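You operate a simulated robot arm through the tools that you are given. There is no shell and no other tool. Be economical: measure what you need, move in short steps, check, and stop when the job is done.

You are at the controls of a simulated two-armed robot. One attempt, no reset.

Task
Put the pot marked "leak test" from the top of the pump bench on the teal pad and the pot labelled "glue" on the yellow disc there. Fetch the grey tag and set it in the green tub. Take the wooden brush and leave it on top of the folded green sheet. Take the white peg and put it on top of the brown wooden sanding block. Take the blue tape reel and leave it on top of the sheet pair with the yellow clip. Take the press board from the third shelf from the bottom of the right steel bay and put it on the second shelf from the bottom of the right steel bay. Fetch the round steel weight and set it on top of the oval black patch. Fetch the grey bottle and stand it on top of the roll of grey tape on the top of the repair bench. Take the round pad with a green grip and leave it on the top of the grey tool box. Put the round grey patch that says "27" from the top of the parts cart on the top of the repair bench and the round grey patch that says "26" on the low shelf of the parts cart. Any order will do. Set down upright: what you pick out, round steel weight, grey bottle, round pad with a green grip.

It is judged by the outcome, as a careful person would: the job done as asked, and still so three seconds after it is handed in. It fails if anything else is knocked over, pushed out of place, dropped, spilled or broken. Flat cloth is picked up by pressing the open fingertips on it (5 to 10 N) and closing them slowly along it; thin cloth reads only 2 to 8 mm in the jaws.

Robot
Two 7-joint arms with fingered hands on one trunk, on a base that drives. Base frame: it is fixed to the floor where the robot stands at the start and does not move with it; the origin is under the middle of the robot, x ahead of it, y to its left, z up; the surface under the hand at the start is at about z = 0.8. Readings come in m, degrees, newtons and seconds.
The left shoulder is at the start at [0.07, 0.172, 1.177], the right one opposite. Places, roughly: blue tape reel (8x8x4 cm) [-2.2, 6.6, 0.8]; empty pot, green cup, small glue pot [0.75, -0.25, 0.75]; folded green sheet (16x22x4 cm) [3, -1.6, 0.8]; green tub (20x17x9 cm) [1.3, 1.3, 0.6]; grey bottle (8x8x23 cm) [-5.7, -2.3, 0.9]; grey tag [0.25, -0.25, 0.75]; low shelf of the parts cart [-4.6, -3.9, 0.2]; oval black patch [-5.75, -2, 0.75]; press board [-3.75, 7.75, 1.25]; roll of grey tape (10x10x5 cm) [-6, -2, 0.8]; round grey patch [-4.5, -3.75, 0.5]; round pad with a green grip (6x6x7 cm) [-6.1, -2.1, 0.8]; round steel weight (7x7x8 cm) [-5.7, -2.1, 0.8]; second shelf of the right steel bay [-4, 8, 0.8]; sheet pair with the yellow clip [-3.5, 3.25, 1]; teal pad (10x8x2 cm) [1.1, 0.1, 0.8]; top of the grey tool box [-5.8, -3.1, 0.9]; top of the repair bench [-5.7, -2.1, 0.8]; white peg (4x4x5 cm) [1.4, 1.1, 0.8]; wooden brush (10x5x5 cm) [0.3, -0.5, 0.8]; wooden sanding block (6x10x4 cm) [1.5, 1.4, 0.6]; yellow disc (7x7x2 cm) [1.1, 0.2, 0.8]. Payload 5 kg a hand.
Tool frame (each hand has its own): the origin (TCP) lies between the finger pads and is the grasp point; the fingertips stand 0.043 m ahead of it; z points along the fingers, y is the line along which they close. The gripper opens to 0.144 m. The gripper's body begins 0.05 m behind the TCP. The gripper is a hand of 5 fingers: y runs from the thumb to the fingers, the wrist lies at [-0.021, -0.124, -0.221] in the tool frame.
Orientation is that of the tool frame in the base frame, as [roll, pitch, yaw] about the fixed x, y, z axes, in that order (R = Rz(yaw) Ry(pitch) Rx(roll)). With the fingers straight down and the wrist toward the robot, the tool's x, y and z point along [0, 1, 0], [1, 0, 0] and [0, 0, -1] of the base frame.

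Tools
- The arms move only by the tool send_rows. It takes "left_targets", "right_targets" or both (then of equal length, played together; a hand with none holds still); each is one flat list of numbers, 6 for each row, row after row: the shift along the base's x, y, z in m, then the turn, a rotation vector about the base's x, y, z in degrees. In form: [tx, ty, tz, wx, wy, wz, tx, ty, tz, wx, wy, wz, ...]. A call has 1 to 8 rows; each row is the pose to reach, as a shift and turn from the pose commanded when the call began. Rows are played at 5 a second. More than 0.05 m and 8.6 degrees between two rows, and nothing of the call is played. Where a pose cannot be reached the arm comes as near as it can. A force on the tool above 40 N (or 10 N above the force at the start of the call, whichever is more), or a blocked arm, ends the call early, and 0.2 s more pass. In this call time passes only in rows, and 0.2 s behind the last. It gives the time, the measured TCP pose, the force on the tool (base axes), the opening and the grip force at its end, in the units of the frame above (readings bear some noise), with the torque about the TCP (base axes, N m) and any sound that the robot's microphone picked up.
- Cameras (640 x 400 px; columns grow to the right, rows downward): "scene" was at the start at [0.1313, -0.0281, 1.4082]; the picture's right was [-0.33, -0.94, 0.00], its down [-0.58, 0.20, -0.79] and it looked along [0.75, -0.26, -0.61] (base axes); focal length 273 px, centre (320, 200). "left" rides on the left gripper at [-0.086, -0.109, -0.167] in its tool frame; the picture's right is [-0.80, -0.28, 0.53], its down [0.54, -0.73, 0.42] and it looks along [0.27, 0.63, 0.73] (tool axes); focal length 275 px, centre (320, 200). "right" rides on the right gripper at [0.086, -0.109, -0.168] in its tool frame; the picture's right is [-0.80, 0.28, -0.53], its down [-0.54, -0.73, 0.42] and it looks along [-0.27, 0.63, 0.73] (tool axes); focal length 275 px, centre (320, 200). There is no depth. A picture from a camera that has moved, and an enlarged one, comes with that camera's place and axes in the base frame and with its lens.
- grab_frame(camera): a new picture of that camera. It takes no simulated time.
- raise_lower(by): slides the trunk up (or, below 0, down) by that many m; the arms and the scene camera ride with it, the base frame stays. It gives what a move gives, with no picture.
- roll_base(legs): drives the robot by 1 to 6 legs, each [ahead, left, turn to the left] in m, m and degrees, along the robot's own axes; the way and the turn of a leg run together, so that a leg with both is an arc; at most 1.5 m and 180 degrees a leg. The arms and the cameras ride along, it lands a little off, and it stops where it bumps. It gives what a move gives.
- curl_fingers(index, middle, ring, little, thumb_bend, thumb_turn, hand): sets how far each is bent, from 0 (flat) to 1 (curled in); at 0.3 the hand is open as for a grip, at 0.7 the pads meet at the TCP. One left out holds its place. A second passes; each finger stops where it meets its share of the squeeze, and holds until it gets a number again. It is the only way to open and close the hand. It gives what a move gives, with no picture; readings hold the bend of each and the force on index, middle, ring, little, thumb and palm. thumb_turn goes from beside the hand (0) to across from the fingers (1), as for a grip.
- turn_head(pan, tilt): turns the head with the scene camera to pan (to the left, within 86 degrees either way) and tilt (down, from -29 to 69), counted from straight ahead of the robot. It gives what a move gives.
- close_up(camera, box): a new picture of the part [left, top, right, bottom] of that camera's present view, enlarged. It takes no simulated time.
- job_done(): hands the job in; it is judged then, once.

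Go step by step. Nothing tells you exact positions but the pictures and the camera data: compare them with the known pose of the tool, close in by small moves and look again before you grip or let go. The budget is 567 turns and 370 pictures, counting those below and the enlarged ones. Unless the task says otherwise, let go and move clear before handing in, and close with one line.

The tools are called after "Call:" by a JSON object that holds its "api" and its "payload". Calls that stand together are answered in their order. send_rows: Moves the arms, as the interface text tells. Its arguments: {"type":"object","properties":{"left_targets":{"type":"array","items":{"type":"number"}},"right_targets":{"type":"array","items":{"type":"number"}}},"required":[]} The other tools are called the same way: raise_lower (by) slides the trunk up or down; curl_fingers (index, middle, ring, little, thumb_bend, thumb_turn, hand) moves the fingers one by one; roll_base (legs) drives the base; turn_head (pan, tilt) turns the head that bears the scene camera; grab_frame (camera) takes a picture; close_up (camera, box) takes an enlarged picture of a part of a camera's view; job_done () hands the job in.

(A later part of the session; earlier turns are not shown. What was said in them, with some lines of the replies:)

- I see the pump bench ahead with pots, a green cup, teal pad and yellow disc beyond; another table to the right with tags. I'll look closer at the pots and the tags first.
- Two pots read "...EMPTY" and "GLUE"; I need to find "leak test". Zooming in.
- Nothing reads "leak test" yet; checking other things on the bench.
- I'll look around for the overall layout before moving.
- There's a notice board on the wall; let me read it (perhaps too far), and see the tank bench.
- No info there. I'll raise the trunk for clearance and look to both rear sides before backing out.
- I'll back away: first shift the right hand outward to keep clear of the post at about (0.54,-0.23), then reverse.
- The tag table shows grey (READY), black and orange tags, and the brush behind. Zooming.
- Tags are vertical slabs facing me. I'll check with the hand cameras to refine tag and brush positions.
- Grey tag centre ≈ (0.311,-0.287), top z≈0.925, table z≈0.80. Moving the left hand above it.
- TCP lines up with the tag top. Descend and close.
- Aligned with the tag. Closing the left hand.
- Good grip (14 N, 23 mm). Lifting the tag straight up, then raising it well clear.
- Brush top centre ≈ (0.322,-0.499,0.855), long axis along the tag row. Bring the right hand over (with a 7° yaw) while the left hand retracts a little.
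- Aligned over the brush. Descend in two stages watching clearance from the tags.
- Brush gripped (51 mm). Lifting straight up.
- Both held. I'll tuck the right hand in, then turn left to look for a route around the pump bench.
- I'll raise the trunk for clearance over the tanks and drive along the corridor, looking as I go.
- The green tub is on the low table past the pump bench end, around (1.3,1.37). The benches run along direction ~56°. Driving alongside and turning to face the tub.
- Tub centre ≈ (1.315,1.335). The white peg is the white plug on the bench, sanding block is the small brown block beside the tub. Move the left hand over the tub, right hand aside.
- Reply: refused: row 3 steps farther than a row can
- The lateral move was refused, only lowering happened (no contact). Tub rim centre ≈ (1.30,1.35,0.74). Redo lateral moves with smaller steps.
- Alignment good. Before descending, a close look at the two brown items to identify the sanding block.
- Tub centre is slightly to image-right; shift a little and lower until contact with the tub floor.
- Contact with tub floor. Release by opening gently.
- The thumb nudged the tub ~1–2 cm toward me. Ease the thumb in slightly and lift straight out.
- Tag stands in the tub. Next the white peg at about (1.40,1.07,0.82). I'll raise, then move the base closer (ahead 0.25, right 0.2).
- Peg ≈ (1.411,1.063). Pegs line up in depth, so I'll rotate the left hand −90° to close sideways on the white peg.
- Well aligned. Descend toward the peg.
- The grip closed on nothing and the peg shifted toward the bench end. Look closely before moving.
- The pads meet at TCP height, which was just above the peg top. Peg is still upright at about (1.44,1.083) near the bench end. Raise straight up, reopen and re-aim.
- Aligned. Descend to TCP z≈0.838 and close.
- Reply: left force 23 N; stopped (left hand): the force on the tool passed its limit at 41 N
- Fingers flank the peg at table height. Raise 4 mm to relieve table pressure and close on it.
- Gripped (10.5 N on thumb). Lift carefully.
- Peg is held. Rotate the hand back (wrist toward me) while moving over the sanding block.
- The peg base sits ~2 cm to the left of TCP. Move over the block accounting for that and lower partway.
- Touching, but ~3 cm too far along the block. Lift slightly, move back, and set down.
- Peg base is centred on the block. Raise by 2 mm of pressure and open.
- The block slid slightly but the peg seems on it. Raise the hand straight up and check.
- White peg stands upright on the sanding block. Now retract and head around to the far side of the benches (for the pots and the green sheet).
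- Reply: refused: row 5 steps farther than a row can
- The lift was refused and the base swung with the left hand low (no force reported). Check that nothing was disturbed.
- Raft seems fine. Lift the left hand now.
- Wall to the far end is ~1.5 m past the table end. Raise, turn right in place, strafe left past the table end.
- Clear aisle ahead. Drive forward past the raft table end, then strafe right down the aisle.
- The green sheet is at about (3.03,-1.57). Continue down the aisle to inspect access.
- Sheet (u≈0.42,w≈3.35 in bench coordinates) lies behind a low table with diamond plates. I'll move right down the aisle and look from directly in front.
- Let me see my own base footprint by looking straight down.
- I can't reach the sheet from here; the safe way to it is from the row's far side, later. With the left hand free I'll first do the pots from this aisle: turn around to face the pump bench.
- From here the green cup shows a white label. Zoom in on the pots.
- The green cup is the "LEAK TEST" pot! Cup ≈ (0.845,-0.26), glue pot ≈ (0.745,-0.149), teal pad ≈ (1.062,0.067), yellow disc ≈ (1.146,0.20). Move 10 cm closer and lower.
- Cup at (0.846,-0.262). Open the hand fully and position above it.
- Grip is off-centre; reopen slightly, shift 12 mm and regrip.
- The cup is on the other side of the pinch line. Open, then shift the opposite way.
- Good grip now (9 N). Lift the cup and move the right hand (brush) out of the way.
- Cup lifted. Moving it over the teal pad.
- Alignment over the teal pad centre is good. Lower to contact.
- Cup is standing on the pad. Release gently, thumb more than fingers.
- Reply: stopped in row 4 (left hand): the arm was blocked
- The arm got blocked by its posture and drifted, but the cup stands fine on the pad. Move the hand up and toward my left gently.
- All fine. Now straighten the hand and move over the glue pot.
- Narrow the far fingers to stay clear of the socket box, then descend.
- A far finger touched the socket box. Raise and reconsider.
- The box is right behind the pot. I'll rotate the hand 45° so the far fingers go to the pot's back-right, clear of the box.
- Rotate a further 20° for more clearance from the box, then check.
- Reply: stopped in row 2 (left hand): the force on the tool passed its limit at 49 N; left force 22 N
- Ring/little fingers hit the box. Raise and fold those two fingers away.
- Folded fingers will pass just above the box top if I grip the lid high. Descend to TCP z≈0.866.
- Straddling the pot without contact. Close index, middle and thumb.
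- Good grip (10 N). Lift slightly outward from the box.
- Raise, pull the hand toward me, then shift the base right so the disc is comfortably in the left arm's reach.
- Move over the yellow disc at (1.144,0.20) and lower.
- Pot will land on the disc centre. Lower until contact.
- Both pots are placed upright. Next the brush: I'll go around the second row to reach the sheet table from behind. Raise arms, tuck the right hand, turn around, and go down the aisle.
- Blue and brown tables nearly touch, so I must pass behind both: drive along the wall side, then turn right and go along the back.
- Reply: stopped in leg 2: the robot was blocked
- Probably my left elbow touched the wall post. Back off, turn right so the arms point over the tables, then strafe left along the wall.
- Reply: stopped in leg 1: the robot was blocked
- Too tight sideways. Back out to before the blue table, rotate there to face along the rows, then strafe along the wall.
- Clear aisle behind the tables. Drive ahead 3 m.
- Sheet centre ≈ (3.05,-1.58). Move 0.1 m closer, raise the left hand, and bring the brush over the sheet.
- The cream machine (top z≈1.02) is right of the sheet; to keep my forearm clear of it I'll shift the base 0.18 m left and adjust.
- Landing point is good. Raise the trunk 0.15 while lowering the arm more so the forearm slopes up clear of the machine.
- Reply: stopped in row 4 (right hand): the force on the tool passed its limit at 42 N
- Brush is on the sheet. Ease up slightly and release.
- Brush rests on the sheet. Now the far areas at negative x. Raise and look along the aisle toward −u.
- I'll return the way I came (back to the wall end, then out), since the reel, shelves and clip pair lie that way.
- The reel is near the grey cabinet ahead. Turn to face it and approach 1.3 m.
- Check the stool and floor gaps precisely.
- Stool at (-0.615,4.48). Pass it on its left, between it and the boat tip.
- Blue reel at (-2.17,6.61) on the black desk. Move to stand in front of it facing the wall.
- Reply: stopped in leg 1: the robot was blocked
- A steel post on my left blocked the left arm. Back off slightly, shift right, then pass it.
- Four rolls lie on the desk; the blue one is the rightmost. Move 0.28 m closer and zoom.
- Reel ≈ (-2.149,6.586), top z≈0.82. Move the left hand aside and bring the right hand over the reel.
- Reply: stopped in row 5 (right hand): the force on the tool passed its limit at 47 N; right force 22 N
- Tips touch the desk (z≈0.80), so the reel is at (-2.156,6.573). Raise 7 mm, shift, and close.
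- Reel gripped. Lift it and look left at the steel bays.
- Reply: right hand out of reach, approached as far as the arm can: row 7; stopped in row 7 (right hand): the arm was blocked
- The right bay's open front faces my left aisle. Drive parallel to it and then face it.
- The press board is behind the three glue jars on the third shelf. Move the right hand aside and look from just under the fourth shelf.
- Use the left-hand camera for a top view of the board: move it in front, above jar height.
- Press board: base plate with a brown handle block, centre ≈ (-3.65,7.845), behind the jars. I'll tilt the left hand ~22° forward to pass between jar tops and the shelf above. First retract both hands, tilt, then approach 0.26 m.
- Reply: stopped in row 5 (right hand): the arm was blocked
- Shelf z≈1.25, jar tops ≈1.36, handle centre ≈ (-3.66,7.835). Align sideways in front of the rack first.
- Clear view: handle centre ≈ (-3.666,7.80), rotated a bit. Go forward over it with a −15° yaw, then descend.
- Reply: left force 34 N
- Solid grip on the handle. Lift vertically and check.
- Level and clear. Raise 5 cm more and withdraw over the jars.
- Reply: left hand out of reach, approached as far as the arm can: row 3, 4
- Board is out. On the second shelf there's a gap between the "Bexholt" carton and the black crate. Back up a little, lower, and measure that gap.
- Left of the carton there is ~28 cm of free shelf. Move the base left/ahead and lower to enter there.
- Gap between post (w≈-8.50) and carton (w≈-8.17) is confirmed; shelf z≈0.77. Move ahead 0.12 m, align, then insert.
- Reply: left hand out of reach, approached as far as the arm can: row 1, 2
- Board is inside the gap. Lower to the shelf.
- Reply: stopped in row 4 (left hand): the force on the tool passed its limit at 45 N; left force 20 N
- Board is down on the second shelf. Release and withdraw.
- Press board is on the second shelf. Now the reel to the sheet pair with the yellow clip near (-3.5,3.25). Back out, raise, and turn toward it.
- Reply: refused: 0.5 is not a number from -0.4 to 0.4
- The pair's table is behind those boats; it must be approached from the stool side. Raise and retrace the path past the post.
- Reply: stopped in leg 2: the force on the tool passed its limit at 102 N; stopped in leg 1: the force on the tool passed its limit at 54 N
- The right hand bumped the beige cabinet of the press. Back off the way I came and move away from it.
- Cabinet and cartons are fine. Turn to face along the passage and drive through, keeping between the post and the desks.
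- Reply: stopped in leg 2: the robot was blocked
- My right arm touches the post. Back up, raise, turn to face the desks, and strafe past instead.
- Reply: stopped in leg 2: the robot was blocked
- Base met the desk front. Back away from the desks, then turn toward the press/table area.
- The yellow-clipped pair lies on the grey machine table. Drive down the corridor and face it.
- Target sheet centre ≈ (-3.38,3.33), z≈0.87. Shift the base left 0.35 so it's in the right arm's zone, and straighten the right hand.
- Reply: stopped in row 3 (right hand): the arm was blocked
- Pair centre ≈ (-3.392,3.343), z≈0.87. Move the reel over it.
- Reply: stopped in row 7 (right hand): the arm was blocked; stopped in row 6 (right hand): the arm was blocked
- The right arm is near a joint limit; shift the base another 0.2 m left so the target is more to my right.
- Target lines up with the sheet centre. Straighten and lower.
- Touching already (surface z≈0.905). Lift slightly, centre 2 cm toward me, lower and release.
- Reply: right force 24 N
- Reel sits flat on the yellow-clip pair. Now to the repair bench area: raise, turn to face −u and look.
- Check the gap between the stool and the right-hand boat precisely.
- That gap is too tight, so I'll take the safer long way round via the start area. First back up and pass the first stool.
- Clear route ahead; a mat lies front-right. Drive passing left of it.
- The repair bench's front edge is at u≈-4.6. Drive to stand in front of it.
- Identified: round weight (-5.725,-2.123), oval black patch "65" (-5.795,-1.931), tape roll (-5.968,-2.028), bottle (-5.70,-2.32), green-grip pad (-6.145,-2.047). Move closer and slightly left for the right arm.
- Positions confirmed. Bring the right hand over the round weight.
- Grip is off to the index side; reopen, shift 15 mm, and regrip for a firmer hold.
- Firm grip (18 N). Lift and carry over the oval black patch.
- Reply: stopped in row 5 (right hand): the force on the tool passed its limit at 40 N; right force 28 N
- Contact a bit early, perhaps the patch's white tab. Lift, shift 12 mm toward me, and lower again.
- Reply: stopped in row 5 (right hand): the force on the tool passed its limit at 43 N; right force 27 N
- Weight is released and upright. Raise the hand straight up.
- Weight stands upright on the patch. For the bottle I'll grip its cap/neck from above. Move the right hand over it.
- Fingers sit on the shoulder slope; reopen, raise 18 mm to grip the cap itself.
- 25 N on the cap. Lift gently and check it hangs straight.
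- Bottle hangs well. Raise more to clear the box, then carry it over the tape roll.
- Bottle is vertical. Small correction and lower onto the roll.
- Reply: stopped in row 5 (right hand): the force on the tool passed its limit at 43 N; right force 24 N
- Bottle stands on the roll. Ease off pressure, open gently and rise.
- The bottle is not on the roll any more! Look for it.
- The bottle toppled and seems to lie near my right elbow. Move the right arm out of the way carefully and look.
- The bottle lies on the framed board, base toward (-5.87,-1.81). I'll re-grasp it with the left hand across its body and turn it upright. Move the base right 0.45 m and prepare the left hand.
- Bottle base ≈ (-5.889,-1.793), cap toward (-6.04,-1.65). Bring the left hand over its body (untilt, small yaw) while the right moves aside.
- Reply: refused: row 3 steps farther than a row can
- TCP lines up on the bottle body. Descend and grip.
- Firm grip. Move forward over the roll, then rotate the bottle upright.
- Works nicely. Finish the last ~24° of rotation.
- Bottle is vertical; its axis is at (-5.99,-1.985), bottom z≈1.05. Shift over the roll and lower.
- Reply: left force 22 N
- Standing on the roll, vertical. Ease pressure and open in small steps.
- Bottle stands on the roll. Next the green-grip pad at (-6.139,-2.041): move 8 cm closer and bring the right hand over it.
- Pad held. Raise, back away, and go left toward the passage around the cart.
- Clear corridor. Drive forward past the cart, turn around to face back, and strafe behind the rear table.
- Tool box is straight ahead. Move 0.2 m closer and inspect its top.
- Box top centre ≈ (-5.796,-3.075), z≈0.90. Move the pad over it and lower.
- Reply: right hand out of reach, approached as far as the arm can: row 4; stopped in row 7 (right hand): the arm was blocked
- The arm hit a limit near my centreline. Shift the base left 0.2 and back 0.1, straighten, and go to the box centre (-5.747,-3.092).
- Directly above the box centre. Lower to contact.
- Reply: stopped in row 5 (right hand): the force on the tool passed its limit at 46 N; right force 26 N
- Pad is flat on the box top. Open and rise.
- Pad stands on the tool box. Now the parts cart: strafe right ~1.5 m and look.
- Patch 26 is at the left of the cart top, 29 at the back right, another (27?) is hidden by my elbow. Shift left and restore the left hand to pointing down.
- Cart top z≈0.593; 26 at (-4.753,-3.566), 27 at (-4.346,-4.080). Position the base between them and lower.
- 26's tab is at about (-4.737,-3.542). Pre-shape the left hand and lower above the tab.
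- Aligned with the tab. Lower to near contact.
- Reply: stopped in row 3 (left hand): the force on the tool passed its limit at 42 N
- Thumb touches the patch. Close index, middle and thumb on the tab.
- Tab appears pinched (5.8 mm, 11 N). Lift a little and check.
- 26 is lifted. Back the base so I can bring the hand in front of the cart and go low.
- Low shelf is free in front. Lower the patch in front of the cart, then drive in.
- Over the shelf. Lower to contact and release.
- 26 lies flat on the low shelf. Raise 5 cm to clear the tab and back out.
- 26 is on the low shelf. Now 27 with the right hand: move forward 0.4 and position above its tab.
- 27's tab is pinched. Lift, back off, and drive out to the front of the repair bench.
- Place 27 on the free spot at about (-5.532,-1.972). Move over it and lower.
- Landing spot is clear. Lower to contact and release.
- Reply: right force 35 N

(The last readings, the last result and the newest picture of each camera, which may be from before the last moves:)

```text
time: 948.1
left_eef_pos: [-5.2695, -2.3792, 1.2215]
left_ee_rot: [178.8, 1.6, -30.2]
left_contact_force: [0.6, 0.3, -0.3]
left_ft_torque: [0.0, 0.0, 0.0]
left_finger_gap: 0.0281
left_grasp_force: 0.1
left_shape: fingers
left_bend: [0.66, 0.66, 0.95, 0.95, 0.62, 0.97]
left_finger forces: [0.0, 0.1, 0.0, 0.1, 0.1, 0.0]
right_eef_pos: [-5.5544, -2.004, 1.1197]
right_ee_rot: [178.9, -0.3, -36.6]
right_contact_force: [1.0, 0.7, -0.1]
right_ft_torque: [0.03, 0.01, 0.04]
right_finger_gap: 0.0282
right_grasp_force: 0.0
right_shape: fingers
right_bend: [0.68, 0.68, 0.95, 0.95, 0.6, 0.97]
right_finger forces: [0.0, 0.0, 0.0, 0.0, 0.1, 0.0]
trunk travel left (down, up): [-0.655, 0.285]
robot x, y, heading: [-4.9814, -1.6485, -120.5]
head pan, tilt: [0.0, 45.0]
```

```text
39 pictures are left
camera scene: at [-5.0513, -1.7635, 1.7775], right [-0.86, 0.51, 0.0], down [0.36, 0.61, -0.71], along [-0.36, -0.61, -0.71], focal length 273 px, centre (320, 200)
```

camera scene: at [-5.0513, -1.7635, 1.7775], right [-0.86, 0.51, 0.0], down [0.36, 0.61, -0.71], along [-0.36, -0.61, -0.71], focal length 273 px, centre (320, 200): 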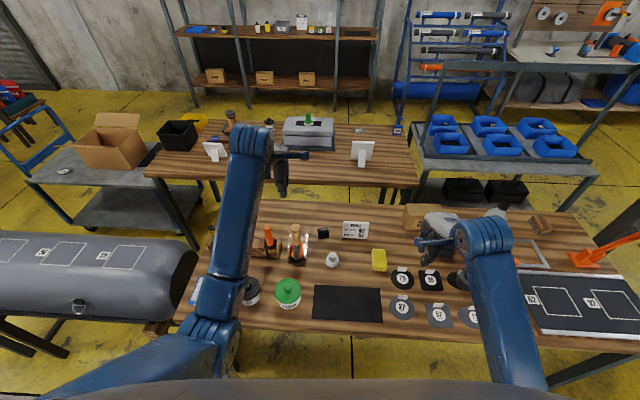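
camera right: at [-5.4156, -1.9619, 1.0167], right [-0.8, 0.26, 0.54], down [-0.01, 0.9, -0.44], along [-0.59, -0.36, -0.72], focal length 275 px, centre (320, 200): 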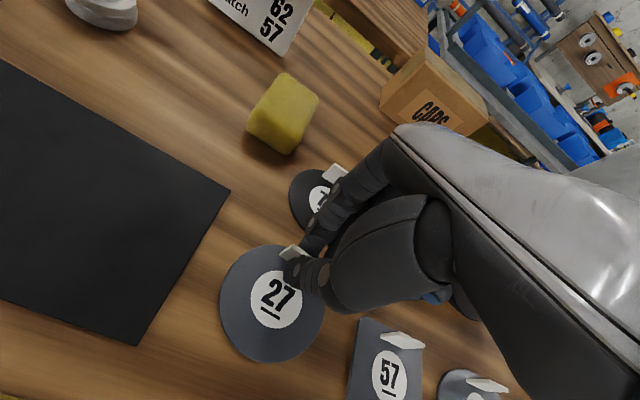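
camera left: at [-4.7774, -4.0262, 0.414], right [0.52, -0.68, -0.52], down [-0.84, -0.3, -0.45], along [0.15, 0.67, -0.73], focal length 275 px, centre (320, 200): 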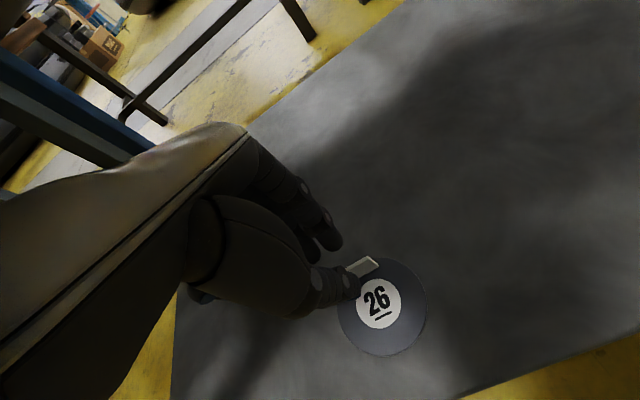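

27 lies on the bench. Back away and verify the bottle and weight.

Call:
{"api": "raise_lower", "payload": {"by": 0.2}}

Call:
{"api": "roll_base", "payload": {"legs": [[-0.35, 0, 0]]}}

Call:
{"api": "turn_head", "payload": {"pan": -15, "tilt": 40}}

Call:
{"api": "grab_frame", "payload": {"camera": "scene"}}

```text
time: 950.3
left_eef_pos: [-5.27, -2.3795, 1.4219]
left_ee_rot: [178.7, 1.6, -30.1]
left_contact_force: [-0.5, -0.6, 0.0]
left_ft_torque: [0.0, 0.01, 0.03]
left_finger_gap: 0.0282
left_grasp_force: 0.1
left_shape: fingers
left_bend: [0.66, 0.66, 0.95, 0.95, 0.62, 0.97]
left_finger forces: [0.1, 0.0, 0.1, 0.1, 0.0, 0.0]
right_eef_pos: [-5.5543, -2.0043, 1.3202]
right_ee_rot: [178.9, -0.3, -36.7]
right_contact_force: [-0.3, -0.1, -0.1]
right_ft_torque: [0.02, -0.01, 0.02]
right_finger_gap: 0.0278
right_grasp_force: 0.0
right_shape: fingers
right_bend: [0.68, 0.68, 0.95, 0.95, 0.6, 0.97]
right_finger forces: [0.0, 0.1, 0.1, 0.0, 0.0, 0.1]
trunk travel left (down, up): [-0.855, 0.085]
robot x, y, heading: [-4.9851, -1.6499, -120.6]
head pan, tilt: [0.0, 45.0]
```

```text
time: 952.6
left_eef_pos: [-5.0956, -2.0824, 1.4194]
left_ee_rot: [178.9, 1.5, -30.0]
left_contact_force: [-0.4, -1.2, -0.9]
left_ft_torque: [0.06, -0.03, 0.02]
left_finger_gap: 0.0279
left_grasp_force: 0.0
left_shape: fingers
left_bend: [0.66, 0.66, 0.95, 0.95, 0.62, 0.97]
left_finger forces: [0.0, 0.0, 0.0, 0.0, 0.1, 0.0]
right_eef_pos: [-5.3787, -1.7095, 1.318]
right_ee_rot: [179.0, -0.2, -36.4]
right_contact_force: [-0.6, -0.4, 0.6]
right_ft_torque: [-0.03, -0.01, 0.03]
right_finger_gap: 0.0281
right_grasp_force: 0.1
right_shape: fingers
right_bend: [0.68, 0.68, 0.95, 0.95, 0.6, 0.97]
right_finger forces: [0.0, 0.0, 0.0, 0.0, 0.0, 0.0]
trunk travel left (down, up): [-0.855, 0.085]
robot x, y, heading: [-4.8111, -1.3494, -120.3]
head pan, tilt: [0.0, 45.0]
```

```text
time: 953.3
left_eef_pos: [-5.0937, -2.0804, 1.4207]
left_ee_rot: [178.7, 1.6, -30.1]
left_contact_force: [-0.3, 0.2, -0.2]
left_ft_torque: [0.01, 0.0, -0.04]
left_finger_gap: 0.028
left_grasp_force: 0.1
left_shape: fingers
left_bend: [0.66, 0.66, 0.95, 0.95, 0.62, 0.97]
left_finger forces: [0.0, 0.1, 0.1, 0.1, 0.0, 0.1]
right_eef_pos: [-5.3795, -1.7063, 1.3191]
right_ee_rot: [179.0, -0.3, -36.4]
right_contact_force: [1.5, -0.6, -0.2]
right_ft_torque: [0.0, -0.02, 0.03]
right_finger_gap: 0.0281
right_grasp_force: 0.1
right_shape: fingers
right_bend: [0.68, 0.68, 0.95, 0.95, 0.6, 0.97]
right_finger forces: [0.0, 0.0, 0.0, 0.0, 0.0, 0.0]
trunk travel left (down, up): [-0.855, 0.085]
robot x, y, heading: [-4.8096, -1.3485, -120.0]
head pan, tilt: [-15.0, 40.0]
```

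```text
38 pictures are left
camera scene: at [-4.8955, -1.454, 1.9848], right [-0.71, 0.71, 0.0], down [0.46, 0.45, -0.77], along [-0.54, -0.54, -0.64], focal length 273 px, centre (320, 200)
```

scene: 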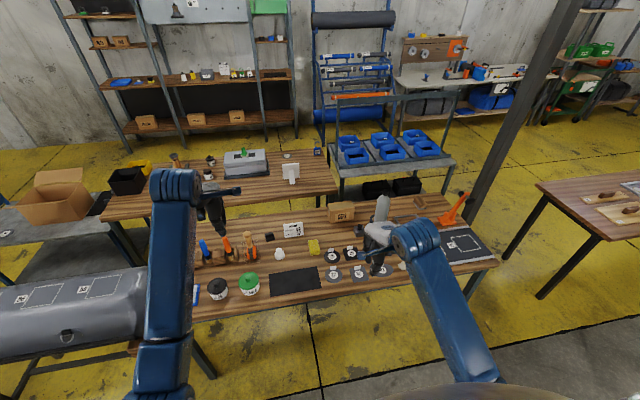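

Call:
{"api": "send_rows", "payload": {"right_targets": [-0.04, 0.03, 0, 0, 0, 0, -0.08, 0.06, 0, 0, 0, 0, -0.12, 0.09, 0, 0, 0, 0, -0.16, 0.12, 0, 0, 0, 0, -0.2, 0.15, 0, 0, 0, 0]}}

Call:
{"api": "close_up", "payload": {"camera": "scene", "box": [260, 170, 480, 310]}}

```text
time: 954.5
left_eef_pos: [-5.0945, -2.0787, 1.4223]
left_ee_rot: [178.8, 1.5, -30.0]
left_contact_force: [0.0, 1.0, -0.3]
left_ft_torque: [-0.01, -0.04, 0.03]
left_finger_gap: 0.028
left_grasp_force: 0.0
left_shape: fingers
left_bend: [0.66, 0.66, 0.95, 0.95, 0.62, 0.97]
left_finger forces: [0.0, 0.0, 0.0, 0.0, 0.0, 0.0]
right_eef_pos: [-5.5806, -1.5538, 1.3165]
right_ee_rot: [178.8, -0.4, -36.3]
right_contact_force: [-0.6, -0.3, -1.0]
right_ft_torque: [0.0, 0.02, 0.03]
right_finger_gap: 0.0283
right_grasp_force: 0.0
right_shape: fingers
right_bend: [0.68, 0.68, 0.95, 0.95, 0.6, 0.98]
right_finger forces: [0.1, 0.0, 0.0, 0.0, 0.0, 0.1]
trunk travel left (down, up): [-0.855, 0.085]
robot x, y, heading: [-4.8066, -1.3471, -120.2]
head pan, tilt: [-15.0, 40.0]
```

```text
2.86 times, centred on (370, 240) of scene
camera zoom: at [-4.8978, -1.4507, 1.9849], right [-0.7, 0.71, 0.0], down [0.46, 0.45, -0.77], along [-0.54, -0.54, -0.64], focal length 780 px, centre (177, 86)
```

zoom: 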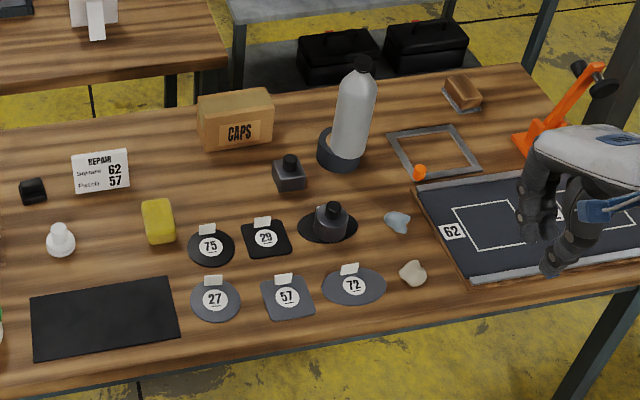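

Everything checks out: the bottle is upright on the roll, the weight is on the oval black patch, and 27 is flat on the bench. The hands are clear, so I'm handing in.

Call:
{"api": "job_done", "payload": {}}

```text
The job is handed in.
```

The job is handed in with every item placed as asked. The bottle toppled once when I released it, so I picked it up and stood it on the tape roll again, and it was upright when last checked. I also moved the green tub about a centimetre, shifted the sanding block slightly, and bumped the socket box, the press cabinet and some furniture, with no visible shift in those.
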